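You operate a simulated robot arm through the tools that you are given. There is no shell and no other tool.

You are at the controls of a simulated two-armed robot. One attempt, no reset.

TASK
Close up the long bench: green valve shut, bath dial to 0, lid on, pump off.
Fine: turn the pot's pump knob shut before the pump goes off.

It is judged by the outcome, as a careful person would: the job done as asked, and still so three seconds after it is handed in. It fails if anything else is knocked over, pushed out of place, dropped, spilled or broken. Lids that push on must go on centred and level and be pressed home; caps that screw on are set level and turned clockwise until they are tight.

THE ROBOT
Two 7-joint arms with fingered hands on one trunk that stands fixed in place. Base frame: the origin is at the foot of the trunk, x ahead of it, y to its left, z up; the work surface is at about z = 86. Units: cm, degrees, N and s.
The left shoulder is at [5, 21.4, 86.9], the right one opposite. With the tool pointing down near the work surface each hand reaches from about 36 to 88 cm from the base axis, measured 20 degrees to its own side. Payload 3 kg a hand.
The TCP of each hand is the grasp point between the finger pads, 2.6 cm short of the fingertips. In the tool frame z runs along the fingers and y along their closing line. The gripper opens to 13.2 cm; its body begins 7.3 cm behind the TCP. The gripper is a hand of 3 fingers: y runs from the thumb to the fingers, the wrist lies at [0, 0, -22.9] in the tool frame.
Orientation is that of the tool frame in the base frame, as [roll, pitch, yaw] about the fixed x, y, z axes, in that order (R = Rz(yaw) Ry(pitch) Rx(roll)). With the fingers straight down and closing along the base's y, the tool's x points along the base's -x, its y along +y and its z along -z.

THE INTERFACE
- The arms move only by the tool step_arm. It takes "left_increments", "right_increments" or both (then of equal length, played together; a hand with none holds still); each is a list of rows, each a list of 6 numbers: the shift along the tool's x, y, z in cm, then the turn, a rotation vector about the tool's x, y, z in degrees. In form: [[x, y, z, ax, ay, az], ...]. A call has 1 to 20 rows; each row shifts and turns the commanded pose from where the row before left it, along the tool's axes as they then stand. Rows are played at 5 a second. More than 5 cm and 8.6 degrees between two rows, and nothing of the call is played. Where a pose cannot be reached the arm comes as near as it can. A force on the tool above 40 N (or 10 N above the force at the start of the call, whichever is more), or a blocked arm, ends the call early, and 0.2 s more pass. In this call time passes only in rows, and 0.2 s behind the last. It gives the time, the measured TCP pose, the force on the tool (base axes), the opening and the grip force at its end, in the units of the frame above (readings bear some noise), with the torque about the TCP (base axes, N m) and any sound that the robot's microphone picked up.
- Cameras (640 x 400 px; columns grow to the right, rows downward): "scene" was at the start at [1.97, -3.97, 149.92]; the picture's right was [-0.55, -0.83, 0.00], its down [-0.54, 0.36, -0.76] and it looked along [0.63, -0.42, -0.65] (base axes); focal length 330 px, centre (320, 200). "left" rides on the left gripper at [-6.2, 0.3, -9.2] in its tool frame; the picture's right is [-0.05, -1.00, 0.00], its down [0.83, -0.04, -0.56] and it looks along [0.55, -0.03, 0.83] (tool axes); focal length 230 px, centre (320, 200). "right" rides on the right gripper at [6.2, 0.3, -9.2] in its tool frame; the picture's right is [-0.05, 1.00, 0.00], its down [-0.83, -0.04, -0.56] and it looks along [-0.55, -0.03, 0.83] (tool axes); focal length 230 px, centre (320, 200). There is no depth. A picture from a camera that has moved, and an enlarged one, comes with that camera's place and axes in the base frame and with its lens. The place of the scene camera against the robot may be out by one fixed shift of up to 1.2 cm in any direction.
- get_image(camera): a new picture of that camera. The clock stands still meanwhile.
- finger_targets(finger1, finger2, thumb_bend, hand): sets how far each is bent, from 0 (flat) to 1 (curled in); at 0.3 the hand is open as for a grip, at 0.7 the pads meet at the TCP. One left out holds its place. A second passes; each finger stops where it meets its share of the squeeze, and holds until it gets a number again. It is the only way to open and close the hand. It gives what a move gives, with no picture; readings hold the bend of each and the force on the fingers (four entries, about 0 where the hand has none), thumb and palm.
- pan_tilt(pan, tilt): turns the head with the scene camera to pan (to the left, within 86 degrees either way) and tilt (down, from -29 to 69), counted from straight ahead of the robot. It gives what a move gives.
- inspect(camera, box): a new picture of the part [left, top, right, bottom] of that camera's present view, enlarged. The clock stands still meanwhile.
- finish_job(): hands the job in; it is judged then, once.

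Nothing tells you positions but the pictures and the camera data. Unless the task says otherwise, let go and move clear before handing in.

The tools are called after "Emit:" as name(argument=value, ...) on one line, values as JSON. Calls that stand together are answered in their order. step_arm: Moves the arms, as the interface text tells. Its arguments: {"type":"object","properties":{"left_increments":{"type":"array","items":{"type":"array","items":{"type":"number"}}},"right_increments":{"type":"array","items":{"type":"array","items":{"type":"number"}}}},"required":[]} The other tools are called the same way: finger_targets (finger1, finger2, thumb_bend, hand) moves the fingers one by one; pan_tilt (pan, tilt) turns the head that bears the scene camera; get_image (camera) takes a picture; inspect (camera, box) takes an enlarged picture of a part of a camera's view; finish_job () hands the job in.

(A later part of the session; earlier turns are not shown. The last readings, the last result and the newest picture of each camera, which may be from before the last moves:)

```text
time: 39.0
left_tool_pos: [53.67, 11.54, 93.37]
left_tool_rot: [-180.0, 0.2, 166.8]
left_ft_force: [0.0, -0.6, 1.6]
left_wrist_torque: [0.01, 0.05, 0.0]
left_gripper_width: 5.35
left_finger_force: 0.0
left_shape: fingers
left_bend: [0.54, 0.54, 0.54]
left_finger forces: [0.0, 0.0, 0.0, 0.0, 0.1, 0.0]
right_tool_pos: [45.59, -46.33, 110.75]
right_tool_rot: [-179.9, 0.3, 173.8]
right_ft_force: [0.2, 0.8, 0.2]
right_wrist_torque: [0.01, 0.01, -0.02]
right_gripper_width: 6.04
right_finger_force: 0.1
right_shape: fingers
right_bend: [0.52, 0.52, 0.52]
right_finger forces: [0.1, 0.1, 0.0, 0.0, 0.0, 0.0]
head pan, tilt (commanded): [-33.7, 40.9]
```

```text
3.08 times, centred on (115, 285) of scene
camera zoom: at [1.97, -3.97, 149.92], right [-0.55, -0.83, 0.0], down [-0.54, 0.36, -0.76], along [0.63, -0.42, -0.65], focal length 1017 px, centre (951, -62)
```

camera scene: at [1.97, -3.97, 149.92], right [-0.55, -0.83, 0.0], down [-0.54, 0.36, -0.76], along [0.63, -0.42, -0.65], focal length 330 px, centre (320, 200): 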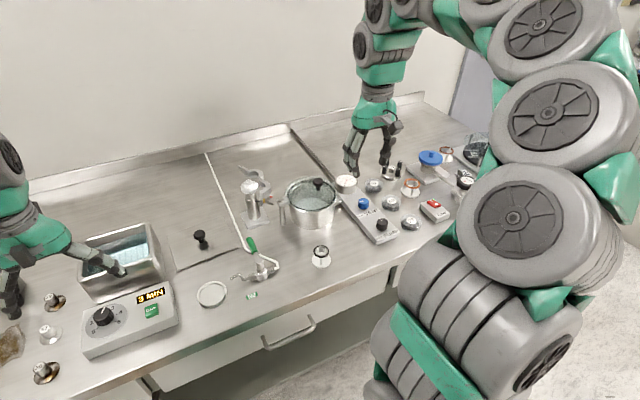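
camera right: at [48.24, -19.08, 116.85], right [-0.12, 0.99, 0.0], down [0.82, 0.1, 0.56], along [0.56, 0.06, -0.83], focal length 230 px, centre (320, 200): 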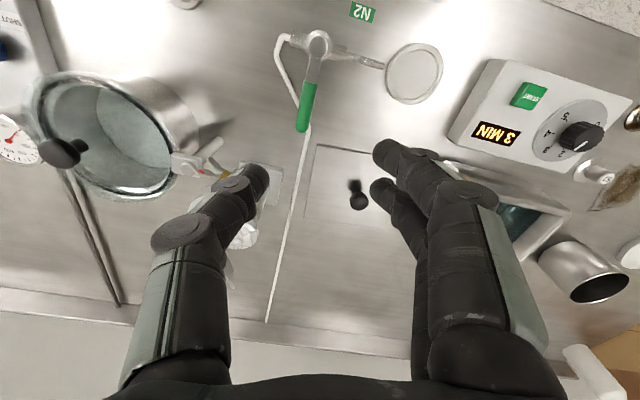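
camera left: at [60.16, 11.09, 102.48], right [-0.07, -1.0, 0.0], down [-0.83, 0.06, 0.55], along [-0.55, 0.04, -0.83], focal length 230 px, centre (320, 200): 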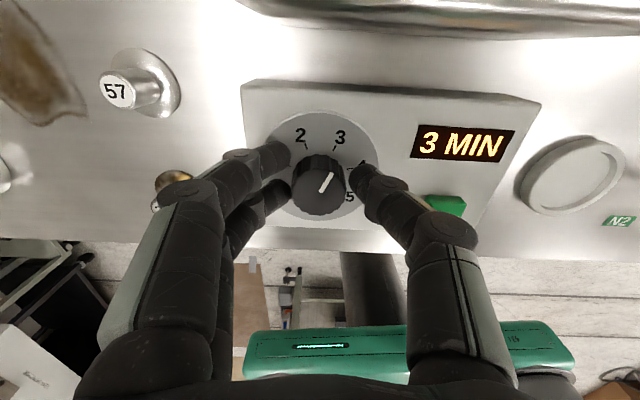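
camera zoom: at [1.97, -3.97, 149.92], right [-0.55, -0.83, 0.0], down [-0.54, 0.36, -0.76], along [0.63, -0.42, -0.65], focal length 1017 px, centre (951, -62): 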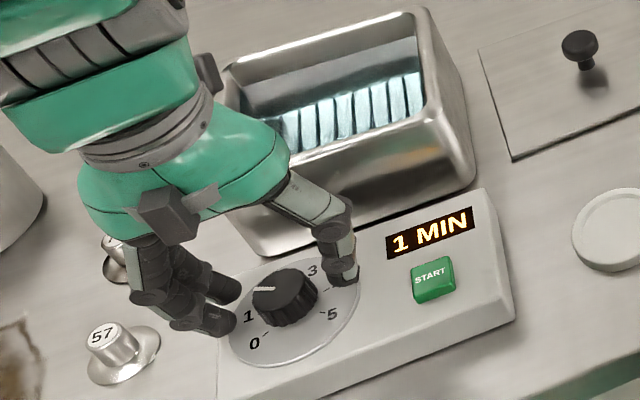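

The pointer is between 1 and 2 as expected. I'll lower slightly, grip again, and turn on to 0.

Emit:
step_arm(left_increments=[[0, 0, 0.3, 0, 0, 0], [0, 0, 0, 0, 0, 0]])

Emit:
finger_targets(hand="left", finger1=0.66, finger2=0.66, thumb_bend=0.66)

Emit:
step_arm(left_increments=[[0, 0, 0, 0, 0, -8], [0, 0, 0, 0, 0, -8], [0, 0, 0, 0, 0, -8], [0, 0, 0, 0, 0, -8], [0, 0, 0, 0, 0, -8], [0, 0, 0, 0, 0, -8], [0, 0, 0, 0, 0, -8], [0, 0, 0, 0, 0, -8], [0, 0, 0, 0, 0, 0]])

Emit:
inspect(camera="left", box=[220, 100, 440, 240])

Emit:
inspect(camera="scene", box=[40, 220, 190, 350])

```text
time: 39.6
left_tool_pos: [53.91, 11.65, 93.13]
left_tool_rot: [180.0, 0.0, 166.9]
left_ft_force: [-0.1, 0.3, -0.1]
left_wrist_torque: [0.03, -0.01, 0.01]
left_gripper_width: 5.38
left_finger_force: 0.2
left_shape: fingers
left_bend: [0.54, 0.54, 0.54]
left_finger forces: [0.1, 0.0, 0.0, 0.1, 0.1, 0.1]
right_tool_pos: [45.65, -46.35, 110.96]
right_tool_rot: [-179.9, 0.3, 173.9]
right_ft_force: [-0.2, -0.5, -0.2]
right_wrist_torque: [-0.02, 0.02, -0.02]
right_gripper_width: 6.08
right_finger_force: 0.0
right_shape: fingers
right_bend: [0.52, 0.52, 0.52]
right_finger forces: [0.0, 0.1, 0.0, 0.0, 0.1, 0.0]
head pan, tilt (commanded): [-33.7, 40.9]
```

```text
time: 40.6
left_tool_pos: [53.9, 11.61, 93.04]
left_tool_rot: [-180.0, 0.0, 166.9]
left_ft_force: [-0.1, -3.3, -1.9]
left_wrist_torque: [-0.07, 0.0, 0.01]
left_gripper_width: 2.54
left_finger_force: 4.2
left_shape: fingers
left_bend: [0.65, 0.63, 0.63]
left_finger forces: [0.5, 2.5, 0.0, 0.0, 6.2, 0.1]
right_tool_pos: [45.54, -46.26, 110.73]
right_tool_rot: [-179.9, 0.4, 173.8]
right_ft_force: [0.3, 0.4, -0.2]
right_wrist_torque: [0.0, 0.02, 0.0]
right_gripper_width: 6.06
right_finger_force: 0.1
right_shape: fingers
right_bend: [0.52, 0.52, 0.52]
right_finger forces: [0.1, 0.0, 0.0, 0.0, 0.1, 0.0]
head pan, tilt (commanded): [-33.7, 40.9]
```

```text
time: 42.6
left_tool_pos: [53.9, 11.65, 93.16]
left_tool_rot: [-179.9, -0.1, -129.0]
left_ft_force: [1.1, 10.1, 2.2]
left_wrist_torque: [0.25, 0.0, -0.14]
left_gripper_width: 2.53
left_finger_force: 7.2
left_shape: fingers
left_bend: [0.64, 0.61, 0.64]
left_finger forces: [7.2, 4.5, 0.0, 0.0, 3.0, 0.0]
right_tool_pos: [45.53, -46.32, 110.76]
right_tool_rot: [179.9, 0.3, 173.9]
right_ft_force: [0.0, -0.3, 0.4]
right_wrist_torque: [0.0, -0.04, 0.0]
right_gripper_width: 6.05
right_finger_force: 0.1
right_shape: fingers
right_bend: [0.52, 0.52, 0.52]
right_finger forces: [0.0, 0.0, 0.0, 0.1, 0.0, 0.1]
head pan, tilt (commanded): [-33.7, 40.9]
```

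```text
2.86 times, centred on (330, 170) of left
camera zoom: at [57.56, 16.68, 102.43], right [0.81, -0.59, 0.0], down [-0.49, -0.67, 0.55], along [-0.33, -0.45, -0.83], focal length 657 px, centre (291, 286)
```

zoom: 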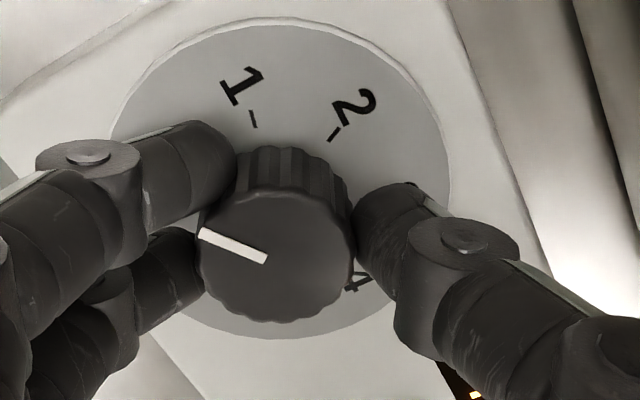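

```text
3.08 times, centred on (115, 285) of scene
camera zoom: at [1.97, -3.95, 149.92], right [-0.55, -0.83, 0.0], down [-0.54, 0.36, -0.76], along [0.63, -0.42, -0.65], focal length 1017 px, centre (951, -62)
```

zoom: 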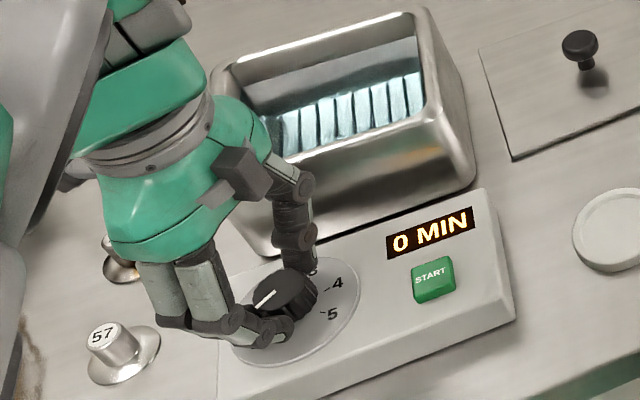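

The display already shows 0 MIN, but the pointer should still be about 17° short of the 0 mark. I'll continue gently to it.

Emit:
step_arm(left_increments=[[0, 0, 0, 0, 0, -5], [0, 0, 0, 0, 0, -5], [0, 0, 0, 0, 0, -4], [0, 0, 0, 0, 0, 0]])

Emit:
inspect(camera="left", box=[220, 100, 440, 240])

Emit:
inspect(camera="scene", box=[70, 270, 170, 340])

```text
time: 43.6
left_tool_pos: [53.69, 11.67, 93.06]
left_tool_rot: [-179.9, 0.1, -115.1]
left_ft_force: [4.8, 20.2, 0.1]
left_wrist_torque: [0.43, -0.1, -0.41]
left_gripper_width: 2.54
left_finger_force: 12.5
left_shape: fingers
left_bend: [0.63, 0.61, 0.64]
left_finger forces: [17.7, 3.9, 0.0, 0.0, 3.3, 0.0]
right_tool_pos: [45.49, -46.19, 110.78]
right_tool_rot: [-179.9, 0.3, 173.8]
right_ft_force: [0.3, 0.1, -0.5]
right_wrist_torque: [-0.03, 0.01, 0.01]
right_gripper_width: 6.07
right_finger_force: 0.1
right_shape: fingers
right_bend: [0.52, 0.52, 0.52]
right_finger forces: [0.0, 0.1, 0.1, 0.0, 0.0, 0.0]
head pan, tilt (commanded): [-33.7, 40.9]
```

```text
2.86 times, centred on (330, 170) of left
camera zoom: at [56.23, 17.4, 102.44], right [0.93, -0.38, 0.0], down [-0.31, -0.77, 0.55], along [-0.21, -0.51, -0.83], focal length 657 px, centre (291, 286)
```

zoom: 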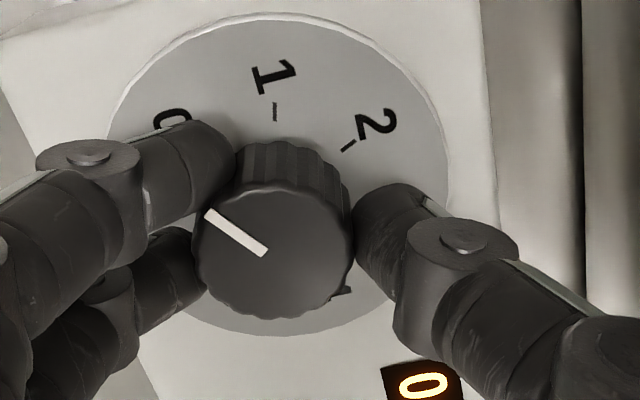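

```text
5.71 times, centred on (120, 305) of scene
camera zoom: at [1.98, -3.94, 149.92], right [-0.55, -0.83, 0.0], down [-0.54, 0.36, -0.76], along [0.63, -0.42, -0.65], focal length 1888 px, centre (1463, -400)
```

zoom: 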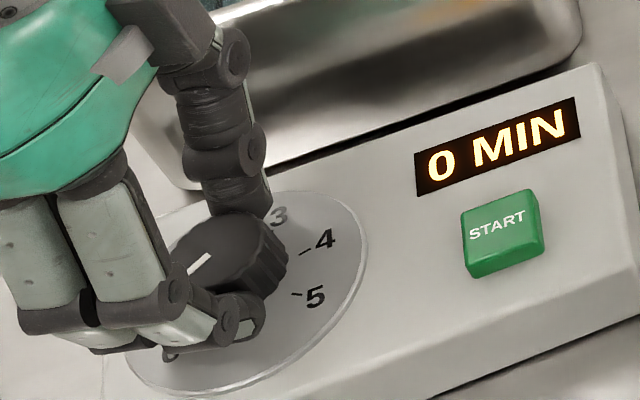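

Torque rose and the hand began to slip on the knob, which suggests the dial has reached its end stop at 0. I'll release, rise, and read the pointer from above.

Emit:
finger_targets(hand="left", finger1=0.52, finger2=0.52, thumb_bend=0.52)

Emit:
step_arm(left_increments=[[0, 0, -2, 0, 0, 0], [0, 0, -4, 0, 0, 4], [0, 0, -4, 0, 0, 8], [0, 0, -2, 0, 0, 8], [0, 0, 0, 0, 0, 8], [0, 0, 0, 0, 0, 8], [0, 0, 0, 0, 0, 8], [0, 0, 0, 0, 0, 8], [0, 0, 0, 0, 0, 8], [0, 0, 0, 0, 0, 8], [0, 0, 0, 0, 0, 4], [0, 0, 0, 0, 0, 0]])

Emit:
get_image(camera="left")

Emit:
inspect(camera="left", box=[220, 60, 420, 190])

Emit:
inspect(camera="scene", box=[70, 270, 190, 350])

```text
time: 44.6
left_tool_pos: [53.85, 11.44, 93.19]
left_tool_rot: [-179.9, 0.0, -115.1]
left_ft_force: [0.2, 0.2, 0.6]
left_wrist_torque: [-0.02, -0.01, 0.04]
left_gripper_width: 6.02
left_finger_force: 0.0
left_shape: fingers
left_bend: [0.52, 0.52, 0.52]
left_finger forces: [0.1, 0.1, 0.1, 0.0, 0.0, 0.1]
right_tool_pos: [45.58, -46.33, 110.66]
right_tool_rot: [-180.0, 0.3, 173.8]
right_ft_force: [0.1, 0.3, -0.5]
right_wrist_torque: [-0.02, 0.0, -0.01]
right_gripper_width: 6.07
right_finger_force: 0.1
right_shape: fingers
right_bend: [0.52, 0.52, 0.52]
right_finger forces: [0.0, 0.0, 0.1, 0.0, 0.1, 0.0]
head pan, tilt (commanded): [-33.7, 40.9]
```

```text
time: 47.2
left_tool_pos: [53.98, 11.54, 105.18]
left_tool_rot: [-179.9, 0.1, 172.9]
left_ft_force: [0.2, 0.0, 0.8]
left_wrist_torque: [-0.01, -0.01, 0.0]
left_gripper_width: 6.05
left_finger_force: 0.2
left_shape: fingers
left_bend: [0.52, 0.52, 0.52]
left_finger forces: [0.0, 0.0, 0.0, 0.0, 0.0, 0.0]
right_tool_pos: [45.52, -46.34, 110.77]
right_tool_rot: [-179.9, 0.3, 173.8]
right_ft_force: [0.4, -0.2, 0.5]
right_wrist_torque: [0.0, -0.02, 0.0]
right_gripper_width: 6.05
right_finger_force: 0.1
right_shape: fingers
right_bend: [0.52, 0.52, 0.52]
right_finger forces: [0.0, 0.0, 0.1, 0.0, 0.0, 0.0]
head pan, tilt (commanded): [-33.7, 40.9]
```

```text
taken
camera left: at [60.12, 11.14, 114.5], right [-0.07, -1.0, 0.0], down [-0.83, 0.06, 0.55], along [-0.55, 0.04, -0.83], focal length 230 px, centre (320, 200)
```

left: 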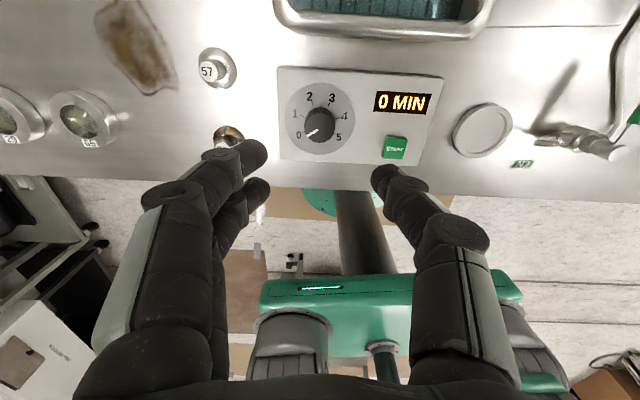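

```text
3.08 times, centred on (320, 125) of left
camera zoom: at [60.12, 11.14, 114.5], right [-0.07, -1.0, 0.0], down [-0.83, 0.06, 0.55], along [-0.55, 0.04, -0.83], focal length 708 px, centre (320, 431)
```

zoom: 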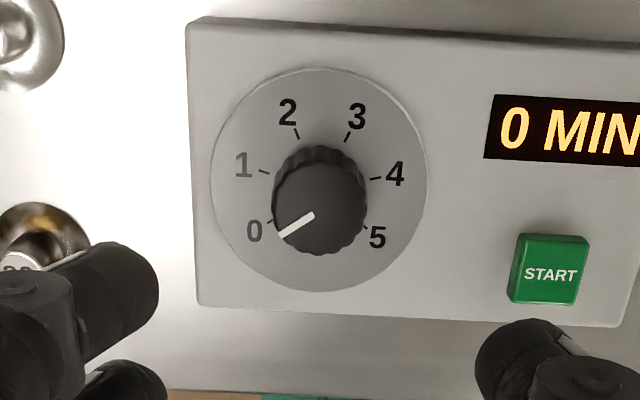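

```text
5.00 times, centred on (130, 310) of scene
camera zoom: at [1.97, -3.97, 149.92], right [-0.55, -0.83, 0.0], down [-0.54, 0.36, -0.76], along [0.63, -0.42, -0.65], focal length 1652 px, centre (1270, -350)
```

zoom: 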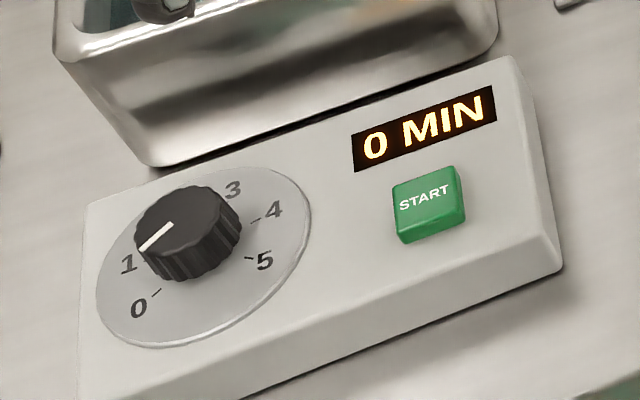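

The display shows 0 MIN, but the pointer may be a few degrees short of the 0 tick. I'll zoom in to judge it.

Emit:
inspect(camera="left", box=[280, 75, 365, 160])

Emit:
inspect(camera="scene", box=[85, 280, 140, 335])

```text
4.71 times, centred on (322, 118) of left
camera zoom: at [60.12, 11.14, 114.5], right [-0.07, -1.0, 0.0], down [-0.83, 0.06, 0.55], along [-0.55, 0.04, -0.83], focal length 1083 px, centre (308, 588)
```

zoom: 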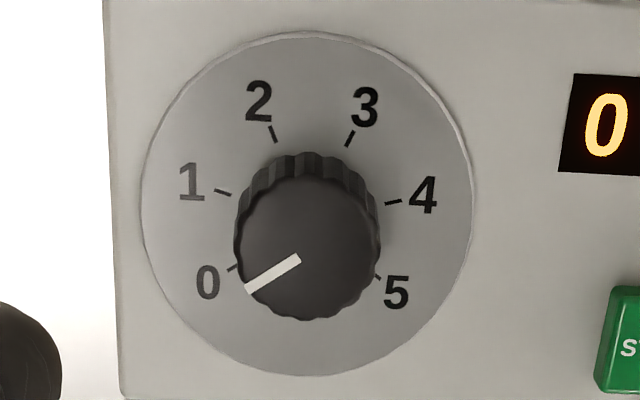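

```text
7.27 times, centred on (112, 308) of scene
camera zoom: at [1.97, -3.97, 149.92], right [-0.55, -0.83, 0.0], down [-0.54, 0.36, -0.76], along [0.63, -0.42, -0.65], focal length 2403 px, centre (1829, -582)
```

zoom: 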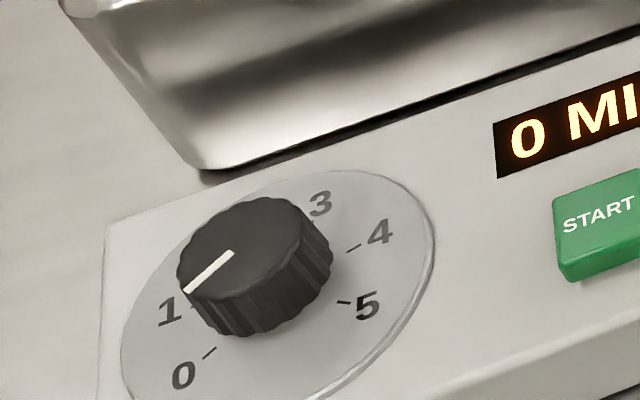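

Measured against the ticks' own centre, the pointer lies on the 0 tick, the display reads 0 MIN, and the end stop was felt, so the dial is done. Next is the lid. I'll bring the left hand over between the bath and lid to measure both.

Emit:
step_arm(left_increments=[[-1.5, -4, -1.5, 0, 0, 0], [-2.0, -4, -1.5, 0, 0, 0], [-2.5, -3.5, 0, 0, 0, 0], [0, 0, 0, 0, 0, 0]])

Emit:
get_image(camera="left")

Emit:
inspect(camera="scene", box=[70, 190, 250, 300])

```text
time: 48.2
left_tool_pos: [58.31, -0.58, 108.18]
left_tool_rot: [180.0, 0.2, 172.9]
left_ft_force: [-0.6, -0.2, 1.3]
left_wrist_torque: [-0.01, 0.01, -0.01]
left_gripper_width: 6.04
left_finger_force: 0.0
left_shape: fingers
left_bend: [0.52, 0.52, 0.52]
left_finger forces: [0.1, 0.1, 0.0, 0.0, 0.0, 0.0]
right_tool_pos: [45.52, -46.26, 110.71]
right_tool_rot: [-179.9, 0.3, 173.8]
right_ft_force: [0.0, 0.2, 0.3]
right_wrist_torque: [0.02, 0.02, 0.01]
right_gripper_width: 6.05
right_finger_force: 0.1
right_shape: fingers
right_bend: [0.52, 0.52, 0.52]
right_finger forces: [0.0, 0.1, 0.0, 0.0, 0.1, 0.1]
head pan, tilt (commanded): [-33.7, 40.9]
```

```text
taken
camera left: at [64.45, -1.06, 117.54], right [-0.07, -1.0, 0.0], down [-0.83, 0.06, 0.55], along [-0.55, 0.04, -0.83], focal length 230 px, centre (320, 200)
```

left: 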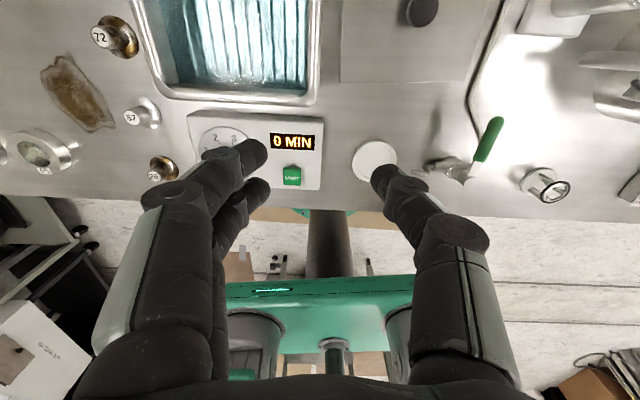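

```text
3.56 times, centred on (160, 245) of scene
camera zoom: at [1.97, -3.97, 149.92], right [-0.55, -0.83, 0.0], down [-0.54, 0.36, -0.76], along [0.63, -0.42, -0.65], focal length 1175 px, centre (889, 40)
```

zoom: 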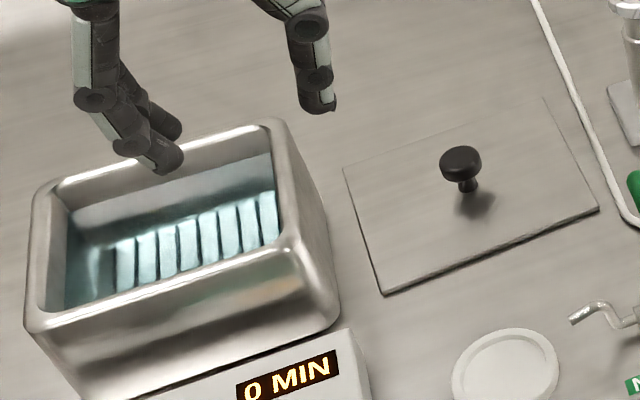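

The lid is a thin plate about 15 × 13 cm centred near (66,-10.5), nearly parallel to the bath. I'll move the camera farther back to see the whole bath rim and lid from above.

Emit:
step_arm(left_increments=[[-3.3, -0.4, 0.4, 0, 0, 0], [-3.3, -0.4, 0.4, 0, 0, 0], [-3.3, -0.4, 0.4, 0, 0, 0], [0, 0, 0, 0, 0, 0]])

Emit:
get_image(camera="left")

```text
time: 49.2
left_tool_pos: [68.07, -3.06, 106.77]
left_tool_rot: [180.0, 0.1, 172.8]
left_ft_force: [-0.3, 0.4, -1.1]
left_wrist_torque: [0.01, -0.01, 0.01]
left_gripper_width: 6.07
left_finger_force: 0.0
left_shape: fingers
left_bend: [0.52, 0.52, 0.52]
left_finger forces: [0.0, 0.0, 0.0, 0.1, 0.1, 0.0]
right_tool_pos: [45.56, -46.31, 110.74]
right_tool_rot: [-179.9, 0.2, 173.8]
right_ft_force: [-0.1, -1.0, 0.2]
right_wrist_torque: [-0.02, -0.03, -0.02]
right_gripper_width: 6.07
right_finger_force: 0.1
right_shape: fingers
right_bend: [0.52, 0.52, 0.52]
right_finger forces: [0.1, 0.0, 0.1, 0.1, 0.0, 0.0]
head pan, tilt (commanded): [-33.7, 40.9]
```

```text
taken
camera left: at [74.19, -3.42, 116.21], right [-0.07, -1.0, 0.0], down [-0.83, 0.06, 0.55], along [-0.55, 0.04, -0.83], focal length 230 px, centre (320, 200)
```

left: 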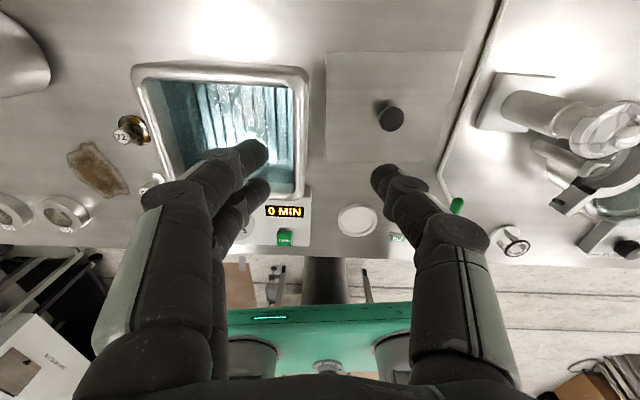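

Now the full bath rim and lid are in view; I'll zoom to measure both.

Emit:
inspect(camera="left", box=[120, 40, 320, 220])

Emit:
inspect(camera="left", box=[300, 30, 500, 190])

Emit:
inspect(camera="scene", box=[160, 210, 250, 280])

```text
2.22 times, centred on (220, 130) of left
camera zoom: at [74.19, -3.42, 116.21], right [-0.07, -1.0, 0.0], down [-0.83, 0.06, 0.55], along [-0.55, 0.04, -0.83], focal length 511 px, centre (542, 356)
```

zoom: 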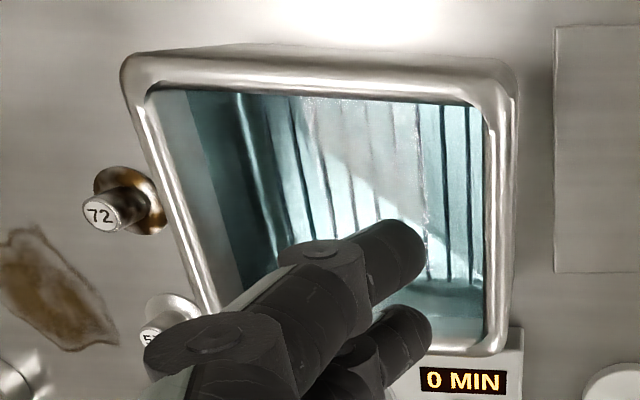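

```text
2.50 times, centred on (400, 110) of left
camera zoom: at [74.19, -3.42, 116.21], right [-0.07, -1.0, 0.0], down [-0.83, 0.06, 0.55], along [-0.55, 0.04, -0.83], focal length 575 px, centre (120, 425)
```

zoom: 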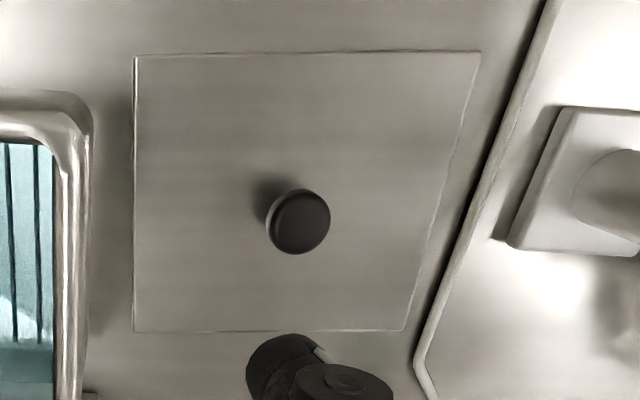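

```text
5.71 times, centred on (205, 245) of scene
camera zoom: at [1.97, -3.97, 149.92], right [-0.55, -0.83, 0.0], down [-0.54, 0.36, -0.76], along [0.63, -0.42, -0.65], focal length 1888 px, centre (977, -57)
```

zoom: 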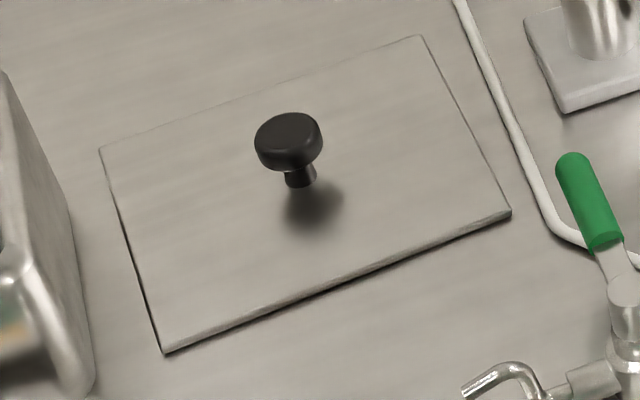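

From the hand camera, the lid is centred near (66.8,-11.2) and turned about 3.8°. The bath opening is centred near (67.2,5.35), turned about 7.2°, with its rim at z≈95.5. I'll move over the lid knob and check its alignment lower down.

Emit:
step_arm(left_increments=[[0.13, -4.07, 0, 0, 0, 0], [0.13, -4.07, 0, 0, 0, 0], [0, 0, 4.4, 0, 0, 0], [0, 0, 4.4, 0, 0, 0], [0, 0, 0, 0, 0, 0]])

Emit:
get_image(camera="left")

Emit:
inspect(camera="left", box=[220, 60, 420, 220])

Emit:
inspect(camera="scene", box=[140, 160, 260, 290])

```text
time: 50.4
left_tool_pos: [66.82, -11.23, 98.27]
left_tool_rot: [-180.0, 0.1, 172.9]
left_ft_force: [0.3, -0.5, -0.1]
left_wrist_torque: [-0.05, 0.01, -0.02]
left_gripper_width: 6.08
left_finger_force: 0.1
left_shape: fingers
left_bend: [0.52, 0.52, 0.52]
left_finger forces: [0.1, 0.0, 0.1, 0.0, 0.0, 0.0]
right_tool_pos: [45.74, -46.26, 110.77]
right_tool_rot: [-180.0, 0.3, 173.8]
right_ft_force: [-0.9, 0.2, -1.1]
right_wrist_torque: [0.02, -0.02, 0.04]
right_gripper_width: 6.06
right_finger_force: 0.0
right_shape: fingers
right_bend: [0.52, 0.52, 0.52]
right_finger forces: [0.0, 0.1, 0.0, 0.0, 0.0, 0.0]
head pan, tilt (commanded): [-33.7, 40.9]
```

```text
taken
camera left: at [73.02, -11.56, 107.53], right [-0.07, -1.0, 0.0], down [-0.83, 0.06, 0.55], along [-0.55, 0.04, -0.83], focal length 230 px, centre (320, 200)
```

left: 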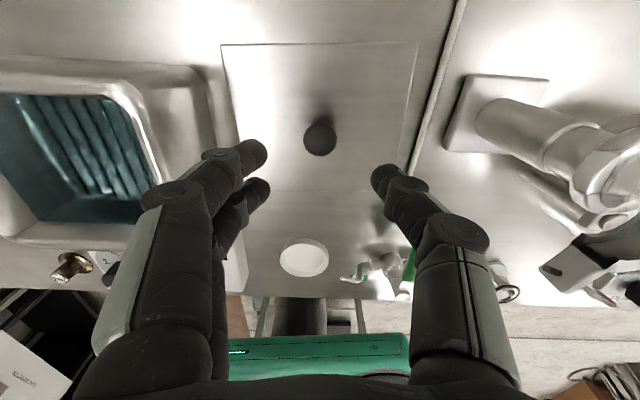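

```text
2.50 times, centred on (320, 140) of left
camera zoom: at [73.02, -11.56, 107.53], right [-0.07, -1.0, 0.0], down [-0.83, 0.06, 0.55], along [-0.55, 0.04, -0.83], focal length 575 px, centre (320, 350)
```

zoom: 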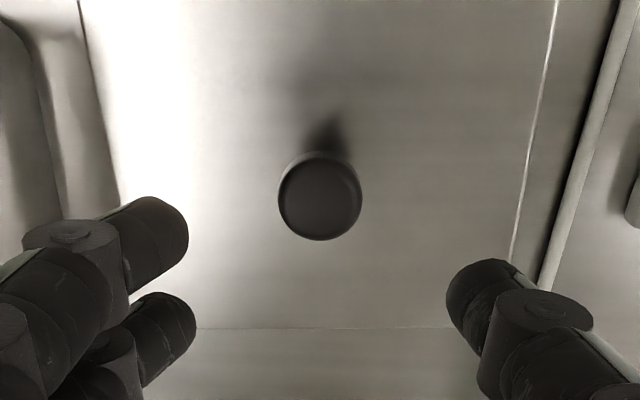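

```text
3.08 times, centred on (200, 225) of scene
camera zoom: at [1.97, -3.97, 149.92], right [-0.55, -0.83, 0.0], down [-0.54, 0.36, -0.76], along [0.63, -0.42, -0.65], focal length 1017 px, centre (689, 123)
```

zoom: 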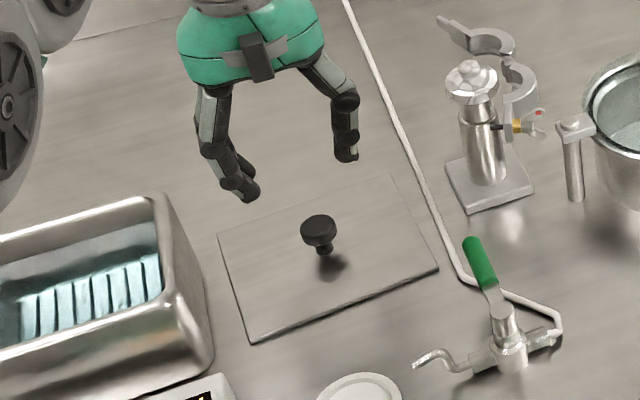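

The hand is centred over the lid knob. I'll lower around it, stopping with the tips just above the plate.

Emit:
step_arm(left_increments=[[0, 0, 2.5, 0, 0, 0], [0, 0, 2.5, 0, 0, 0], [0, 0, 2.0, 0, 0, 0], [0, 0, 0.8, 0, 0, 0], [0, 0, 0, 0, 0, 0]])

Emit:
get_image(camera="left")

Emit:
inspect(camera="scene", box=[150, 180, 250, 270])

```text
time: 51.6
left_tool_pos: [66.74, -10.92, 90.31]
left_tool_rot: [-179.9, 0.2, 173.0]
left_ft_force: [0.0, 0.4, -1.1]
left_wrist_torque: [-0.02, 0.03, 0.01]
left_gripper_width: 6.08
left_finger_force: 0.0
left_shape: fingers
left_bend: [0.52, 0.52, 0.52]
left_finger forces: [0.0, 0.0, 0.0, 0.0, 0.1, 0.0]
right_tool_pos: [45.53, -46.4, 110.8]
right_tool_rot: [-179.9, 0.3, 173.9]
right_ft_force: [-0.4, 0.4, -0.3]
right_wrist_torque: [0.01, 0.01, 0.0]
right_gripper_width: 6.07
right_finger_force: 0.1
right_shape: fingers
right_bend: [0.52, 0.52, 0.52]
right_finger forces: [0.0, 0.1, 0.1, 0.0, 0.0, 0.0]
head pan, tilt (commanded): [-33.7, 40.9]
```

```text
taken
camera left: at [72.98, -11.37, 99.66], right [-0.07, -1.0, 0.0], down [-0.83, 0.06, 0.55], along [-0.55, 0.04, -0.83], focal length 230 px, centre (320, 200)
```

left: 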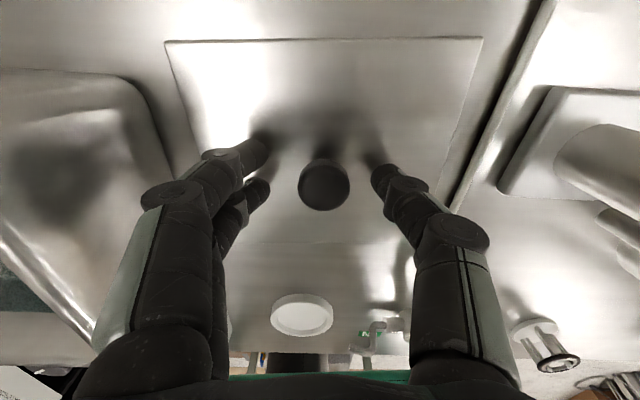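

```text
4.44 times, centred on (200, 225) of scene
camera zoom: at [1.97, -3.97, 149.92], right [-0.55, -0.83, 0.0], down [-0.54, 0.36, -0.76], along [0.63, -0.42, -0.65], focal length 1468 px, centre (853, 89)
```

zoom: 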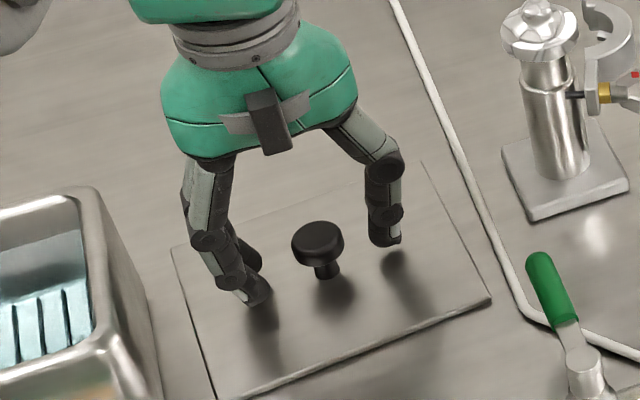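

The tips sit about 1 cm above the plate around the knob. I'll lower 0.6 cm more and close under its head.

Emit:
step_arm(left_increments=[[0, 0, 0.6, 0, 0, 0], [0, 0, 0, 0, 0, 0]])

Emit:
finger_targets(hand="left", finger1=0.68, finger2=0.68, thumb_bend=0.68)

Emit:
get_image(camera="left")

Emit:
inspect(camera="scene", box=[150, 180, 250, 270])

```text
time: 52.2
left_tool_pos: [66.69, -11.0, 89.82]
left_tool_rot: [179.9, 0.1, 172.9]
left_ft_force: [-1.9, -0.1, 4.7]
left_wrist_torque: [-0.04, 0.04, -0.03]
left_gripper_width: 6.08
left_finger_force: 2.4
left_shape: fingers
left_bend: [0.52, 0.52, 0.52]
left_finger forces: [0.5, 1.4, 0.0, 0.0, 2.6, 0.0]
right_tool_pos: [45.54, -46.26, 110.77]
right_tool_rot: [-179.9, 0.3, 173.8]
right_ft_force: [0.6, 0.3, 0.6]
right_wrist_torque: [0.0, 0.02, 0.02]
right_gripper_width: 6.04
right_finger_force: 0.0
right_shape: fingers
right_bend: [0.52, 0.52, 0.52]
right_finger forces: [0.1, 0.1, 0.0, 0.0, 0.0, 0.0]
head pan, tilt (commanded): [-33.7, 40.9]
```

```text
time: 53.2
left_tool_pos: [66.72, -11.0, 89.79]
left_tool_rot: [179.9, 0.0, 173.0]
left_ft_force: [-0.1, 0.1, -0.4]
left_wrist_torque: [0.0, 0.01, -0.03]
left_gripper_width: 1.6
left_finger_force: 2.9
left_shape: fingers
left_bend: [0.67, 0.66, 0.67]
left_finger forces: [1.1, 1.5, 0.1, 0.1, 2.5, 0.0]
right_tool_pos: [45.6, -46.31, 110.82]
right_tool_rot: [-179.9, 0.3, 173.8]
right_ft_force: [-0.4, -0.1, -0.7]
right_wrist_torque: [0.03, -0.01, 0.02]
right_gripper_width: 6.06
right_finger_force: 0.0
right_shape: fingers
right_bend: [0.52, 0.52, 0.52]
right_finger forces: [0.0, 0.0, 0.0, 0.0, 0.0, 0.0]
head pan, tilt (commanded): [-33.7, 40.9]
```

```text
taken
camera left: at [72.96, -11.35, 99.11], right [-0.07, -1.0, 0.0], down [-0.83, 0.06, 0.55], along [-0.55, 0.04, -0.83], focal length 230 px, centre (320, 200)
```

left: 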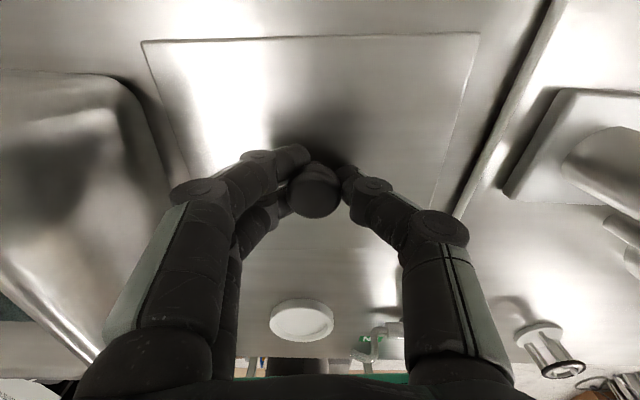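

```text
4.44 times, centred on (200, 225) of scene
camera zoom: at [1.97, -3.97, 149.92], right [-0.55, -0.83, 0.0], down [-0.54, 0.36, -0.76], along [0.63, -0.42, -0.65], focal length 1468 px, centre (853, 89)
```

zoom: 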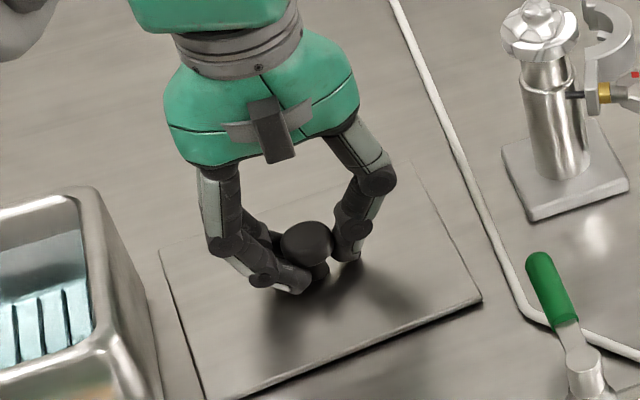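

The plate slid a few millimetres as the fingers closed, and the tips are now hooked under the knob head. I'll lift a little and check that it hangs level.

Emit:
finger_targets(hand="left", finger1=0.8, finger2=0.8, thumb_bend=0.8)

Emit:
step_arm(left_increments=[[0, 0, -0.7, 0, 0, 0], [0, 0, -0.8, 0, 0, 0], [0, 0, -1, 0, 0, 0], [0, 0, 0, 0, 0, 0]])

Emit:
get_image(camera="left")

Emit:
inspect(camera="scene", box=[140, 170, 260, 280])

```text
time: 54.2
left_tool_pos: [66.68, -10.95, 89.81]
left_tool_rot: [180.0, 0.1, 172.7]
left_ft_force: [0.1, 0.5, -1.1]
left_wrist_torque: [-0.03, 0.03, 0.0]
left_gripper_width: 0.36
left_finger_force: 24.8
left_shape: fingers
left_bend: [0.75, 0.74, 0.73]
left_finger forces: [10.7, 10.9, 0.0, 0.0, 27.5, 0.1]
right_tool_pos: [45.56, -46.32, 110.82]
right_tool_rot: [-179.9, 0.2, 173.8]
right_ft_force: [-0.5, 0.2, 0.5]
right_wrist_torque: [0.02, -0.02, 0.01]
right_gripper_width: 6.05
right_finger_force: 0.0
right_shape: fingers
right_bend: [0.52, 0.52, 0.52]
right_finger forces: [0.0, 0.1, 0.0, 0.0, 0.1, 0.0]
head pan, tilt (commanded): [-33.7, 40.9]
```

```text
time: 55.2
left_tool_pos: [66.81, -10.93, 92.36]
left_tool_rot: [-180.0, 0.0, 172.9]
left_ft_force: [0.0, -0.4, -1.6]
left_wrist_torque: [0.01, -0.02, 0.01]
left_gripper_width: 0.32
left_finger_force: 24.7
left_shape: fingers
left_bend: [0.75, 0.74, 0.73]
left_finger forces: [10.7, 10.7, 0.0, 0.0, 28.1, 0.1]
right_tool_pos: [45.5, -46.25, 110.85]
right_tool_rot: [-179.9, 0.3, 173.8]
right_ft_force: [-0.6, 0.0, 0.5]
right_wrist_torque: [0.01, 0.04, -0.04]
right_gripper_width: 6.08
right_finger_force: 0.1
right_shape: fingers
right_bend: [0.52, 0.52, 0.52]
right_finger forces: [0.1, 0.1, 0.0, 0.0, 0.1, 0.1]
head pan, tilt (commanded): [-33.7, 40.9]
```

```text
taken
camera left: at [72.98, -11.4, 101.68], right [-0.07, -1.0, 0.0], down [-0.83, 0.06, 0.55], along [-0.55, 0.04, -0.83], focal length 230 px, centre (320, 200)
```

left: 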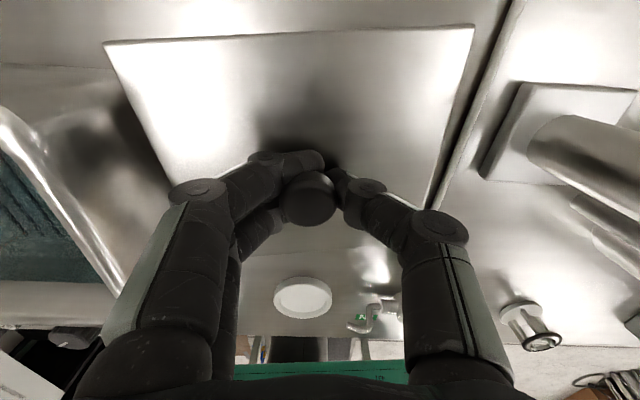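

```text
3.64 times, centred on (200, 225) of scene
camera zoom: at [1.97, -3.97, 149.92], right [-0.55, -0.83, 0.0], down [-0.54, 0.36, -0.76], along [0.63, -0.42, -0.65], focal length 1201 px, centre (756, 109)
```

zoom: 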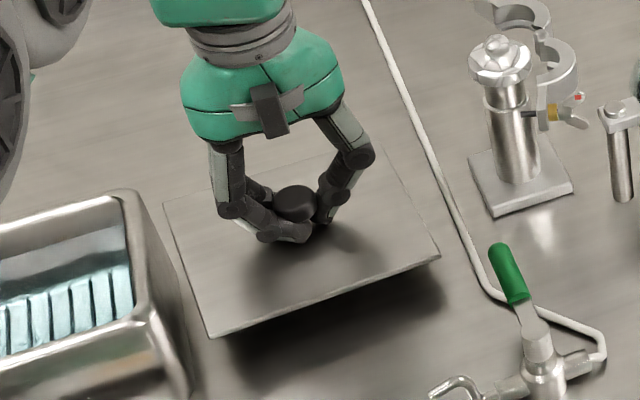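

The lid lifts cleanly and looks close to level. I'll raise it well above the rim height and measure how it sits in the hand.

Emit:
step_arm(left_increments=[[0, 0, -3, 0, 0, 0], [0, 0, -3, 0, 0, 0], [0, 0, -3, 0, 0, 0], [0, 0, -3, 0, 0, 0], [0, 0, 0, 0, 0, 0]])

Emit:
get_image(camera="left")

Emit:
inspect(camera="left", box=[80, 0, 520, 275])

Emit:
inspect(camera="scene", box=[100, 120, 260, 260])

```text
time: 56.4
left_tool_pos: [66.7, -11.03, 104.37]
left_tool_rot: [179.9, 0.1, 173.0]
left_ft_force: [-0.1, 1.1, -1.3]
left_wrist_torque: [-0.05, 0.02, 0.01]
left_gripper_width: 0.33
left_finger_force: 25.0
left_shape: fingers
left_bend: [0.75, 0.74, 0.74]
left_finger forces: [10.9, 10.7, 0.1, 0.0, 28.4, 0.0]
right_tool_pos: [45.5, -46.22, 110.74]
right_tool_rot: [-179.9, 0.3, 173.9]
right_ft_force: [-0.8, 0.1, 0.4]
right_wrist_torque: [0.01, 0.0, 0.01]
right_gripper_width: 6.06
right_finger_force: 0.1
right_shape: fingers
right_bend: [0.52, 0.52, 0.52]
right_finger forces: [0.0, 0.1, 0.1, 0.1, 0.1, 0.0]
head pan, tilt (commanded): [-33.7, 40.9]
```

```text
taken
camera left: at [72.96, -11.4, 113.66], right [-0.07, -1.0, 0.0], down [-0.83, 0.06, 0.55], along [-0.55, 0.04, -0.83], focal length 230 px, centre (320, 200)
```

left: 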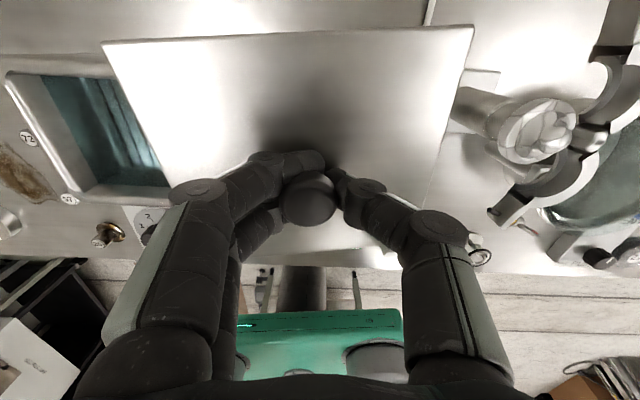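

```text
1.45 times, centred on (300, 138) of left
camera zoom: at [72.96, -11.4, 113.66], right [-0.07, -1.0, 0.0], down [-0.83, 0.06, 0.55], along [-0.55, 0.04, -0.83], focal length 335 px, centre (349, 291)
```

zoom: 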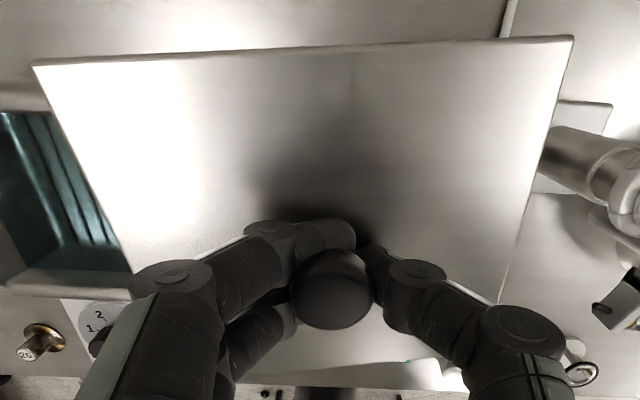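

```text
2.86 times, centred on (180, 190) of scene
camera zoom: at [1.97, -3.97, 149.92], right [-0.55, -0.83, 0.0], down [-0.54, 0.36, -0.76], along [0.63, -0.42, -0.65], focal length 944 px, centre (720, 229)
```

zoom: 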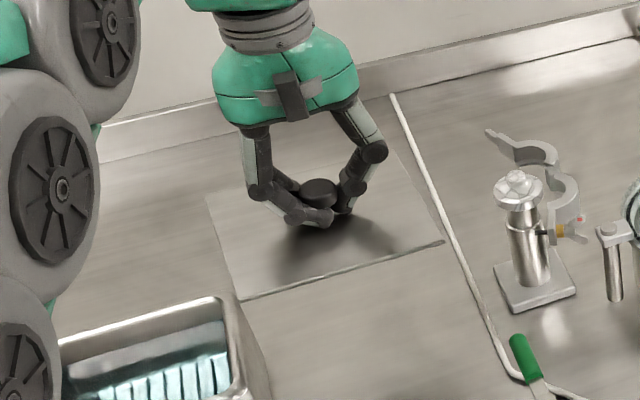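

Comparing both cameras, the lid may hang tilted with its left side a little high. I'll zoom in on its edges to measure this before placing it.

Emit:
inspect(camera="left", box=[380, 10, 500, 270])

Emit:
inspect(camera="left", box=[90, 20, 220, 220])

Emit:
inspect(camera="scene", box=[130, 150, 230, 240])

Emit:
inspect(camera="left", box=[230, 130, 420, 270])

```text
1.54 times, centred on (440, 140) of left
camera zoom: at [72.96, -11.4, 113.66], right [-0.07, -1.0, 0.0], down [-0.83, 0.06, 0.55], along [-0.55, 0.04, -0.83], focal length 354 px, centre (135, 292)
```

zoom: 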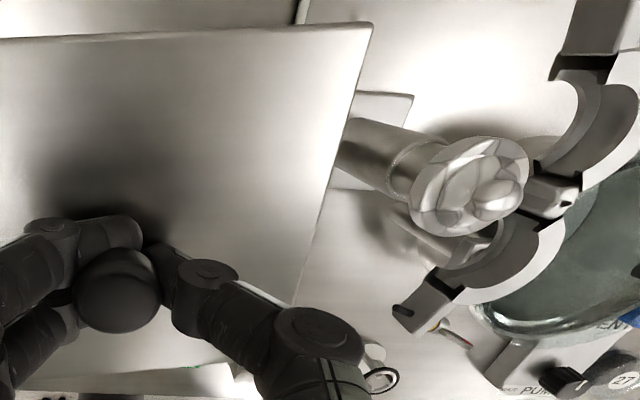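

```text
2.00 times, centred on (155, 120) of left
camera zoom: at [72.96, -11.4, 113.66], right [-0.07, -1.0, 0.0], down [-0.83, 0.06, 0.55], along [-0.55, 0.04, -0.83], focal length 460 px, centre (650, 360)
```

zoom: 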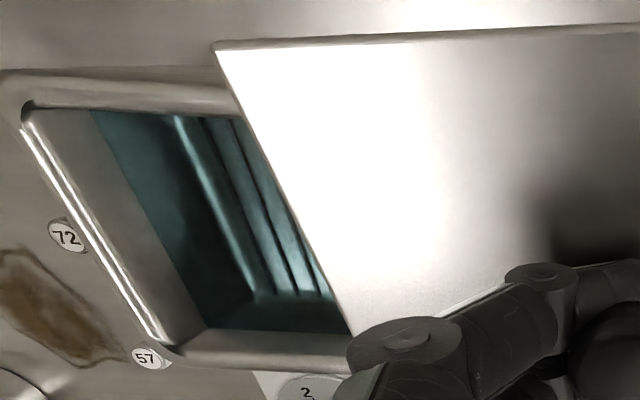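

```text
4.44 times, centred on (180, 195) of scene
camera zoom: at [1.97, -3.97, 149.92], right [-0.55, -0.83, 0.0], down [-0.54, 0.36, -0.76], along [0.63, -0.42, -0.65], focal length 1468 px, centre (942, 222)
```

zoom: 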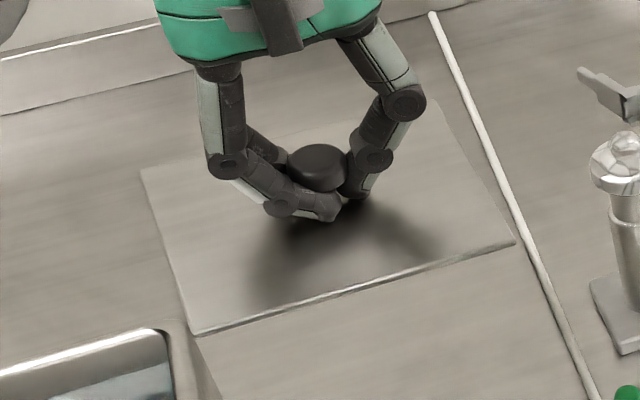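

```text
2.86 times, centred on (325, 200) of left
camera zoom: at [72.96, -11.4, 113.66], right [-0.07, -1.0, 0.0], down [-0.83, 0.06, 0.55], along [-0.55, 0.04, -0.83], focal length 657 px, centre (306, 200)
```

zoom: 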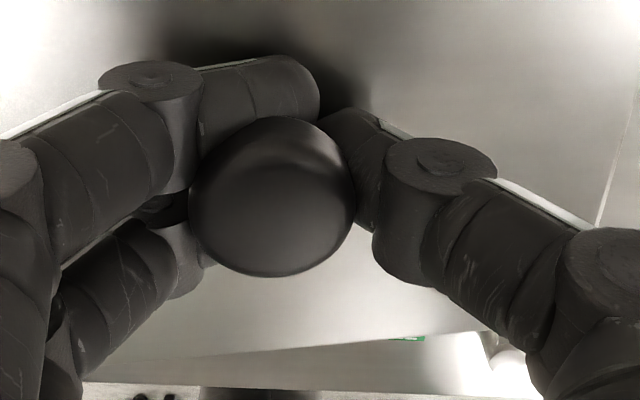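

My fit says the lid hangs with its left side up about 4.6° and its front down about 2.9°, and is turned 5.4° from the bath. I'll tilt and turn the hand to level and square it, then carry it over the bath high above the rim.

Emit:
step_arm(left_increments=[[0, 0, 0, 2.3, 1.45, 2.7], [0, 0, 0, 2.3, 1.45, 2.7], [0.75, 3.9, -0.27, 0, 0, 0], [0.75, 3.9, -0.27, 0, 0, 0], [0.75, 3.9, -0.27, 0, 0, 0], [0.75, 3.9, -0.27, 0, 0, 0], [0, 0, 0, 0, 0, 0]])

Emit:
get_image(camera="left")

Emit:
inspect(camera="scene", box=[50, 130, 230, 290])

```text
time: 58.0
left_tool_pos: [66.93, 5.0, 104.04]
left_tool_rot: [-175.3, -2.5, 167.4]
left_ft_force: [-0.3, -0.2, -1.6]
left_wrist_torque: [-0.02, 0.0, 0.02]
left_gripper_width: 0.27
left_finger_force: 24.7
left_shape: fingers
left_bend: [0.75, 0.74, 0.74]
left_finger forces: [10.6, 10.5, 0.0, 0.1, 28.5, 0.0]
right_tool_pos: [45.56, -46.26, 110.79]
right_tool_rot: [-179.9, 0.3, 173.8]
right_ft_force: [0.5, -0.5, -1.0]
right_wrist_torque: [-0.01, -0.02, -0.01]
right_gripper_width: 6.05
right_finger_force: 0.0
right_shape: fingers
right_bend: [0.52, 0.52, 0.52]
right_finger forces: [0.1, 0.0, 0.0, 0.0, 0.0, 0.0]
head pan, tilt (commanded): [-33.7, 40.9]
```

```text
taken
camera left: at [73.81, 4.59, 112.99], right [-0.16, -0.98, 0.08], down [-0.79, 0.18, 0.59], along [-0.6, 0.03, -0.8], focal length 230 px, centre (320, 200)
```

left: 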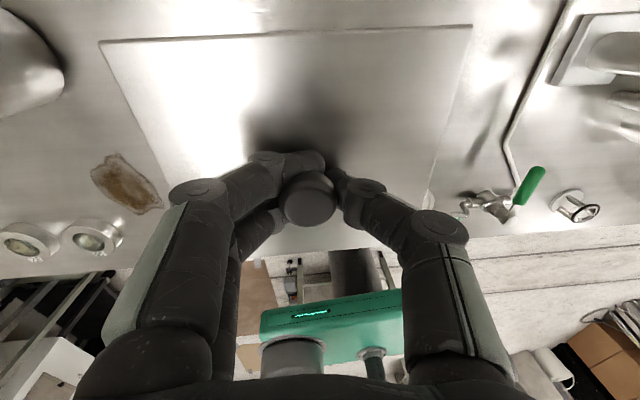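

```text
2.50 times, centred on (140, 210) of scene
camera zoom: at [1.97, -3.97, 149.92], right [-0.55, -0.83, 0.0], down [-0.54, 0.36, -0.76], along [0.63, -0.42, -0.65], focal length 826 px, centre (770, 175)
```

zoom: 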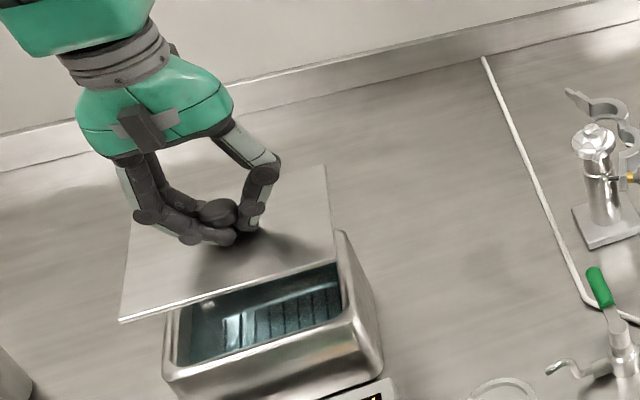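

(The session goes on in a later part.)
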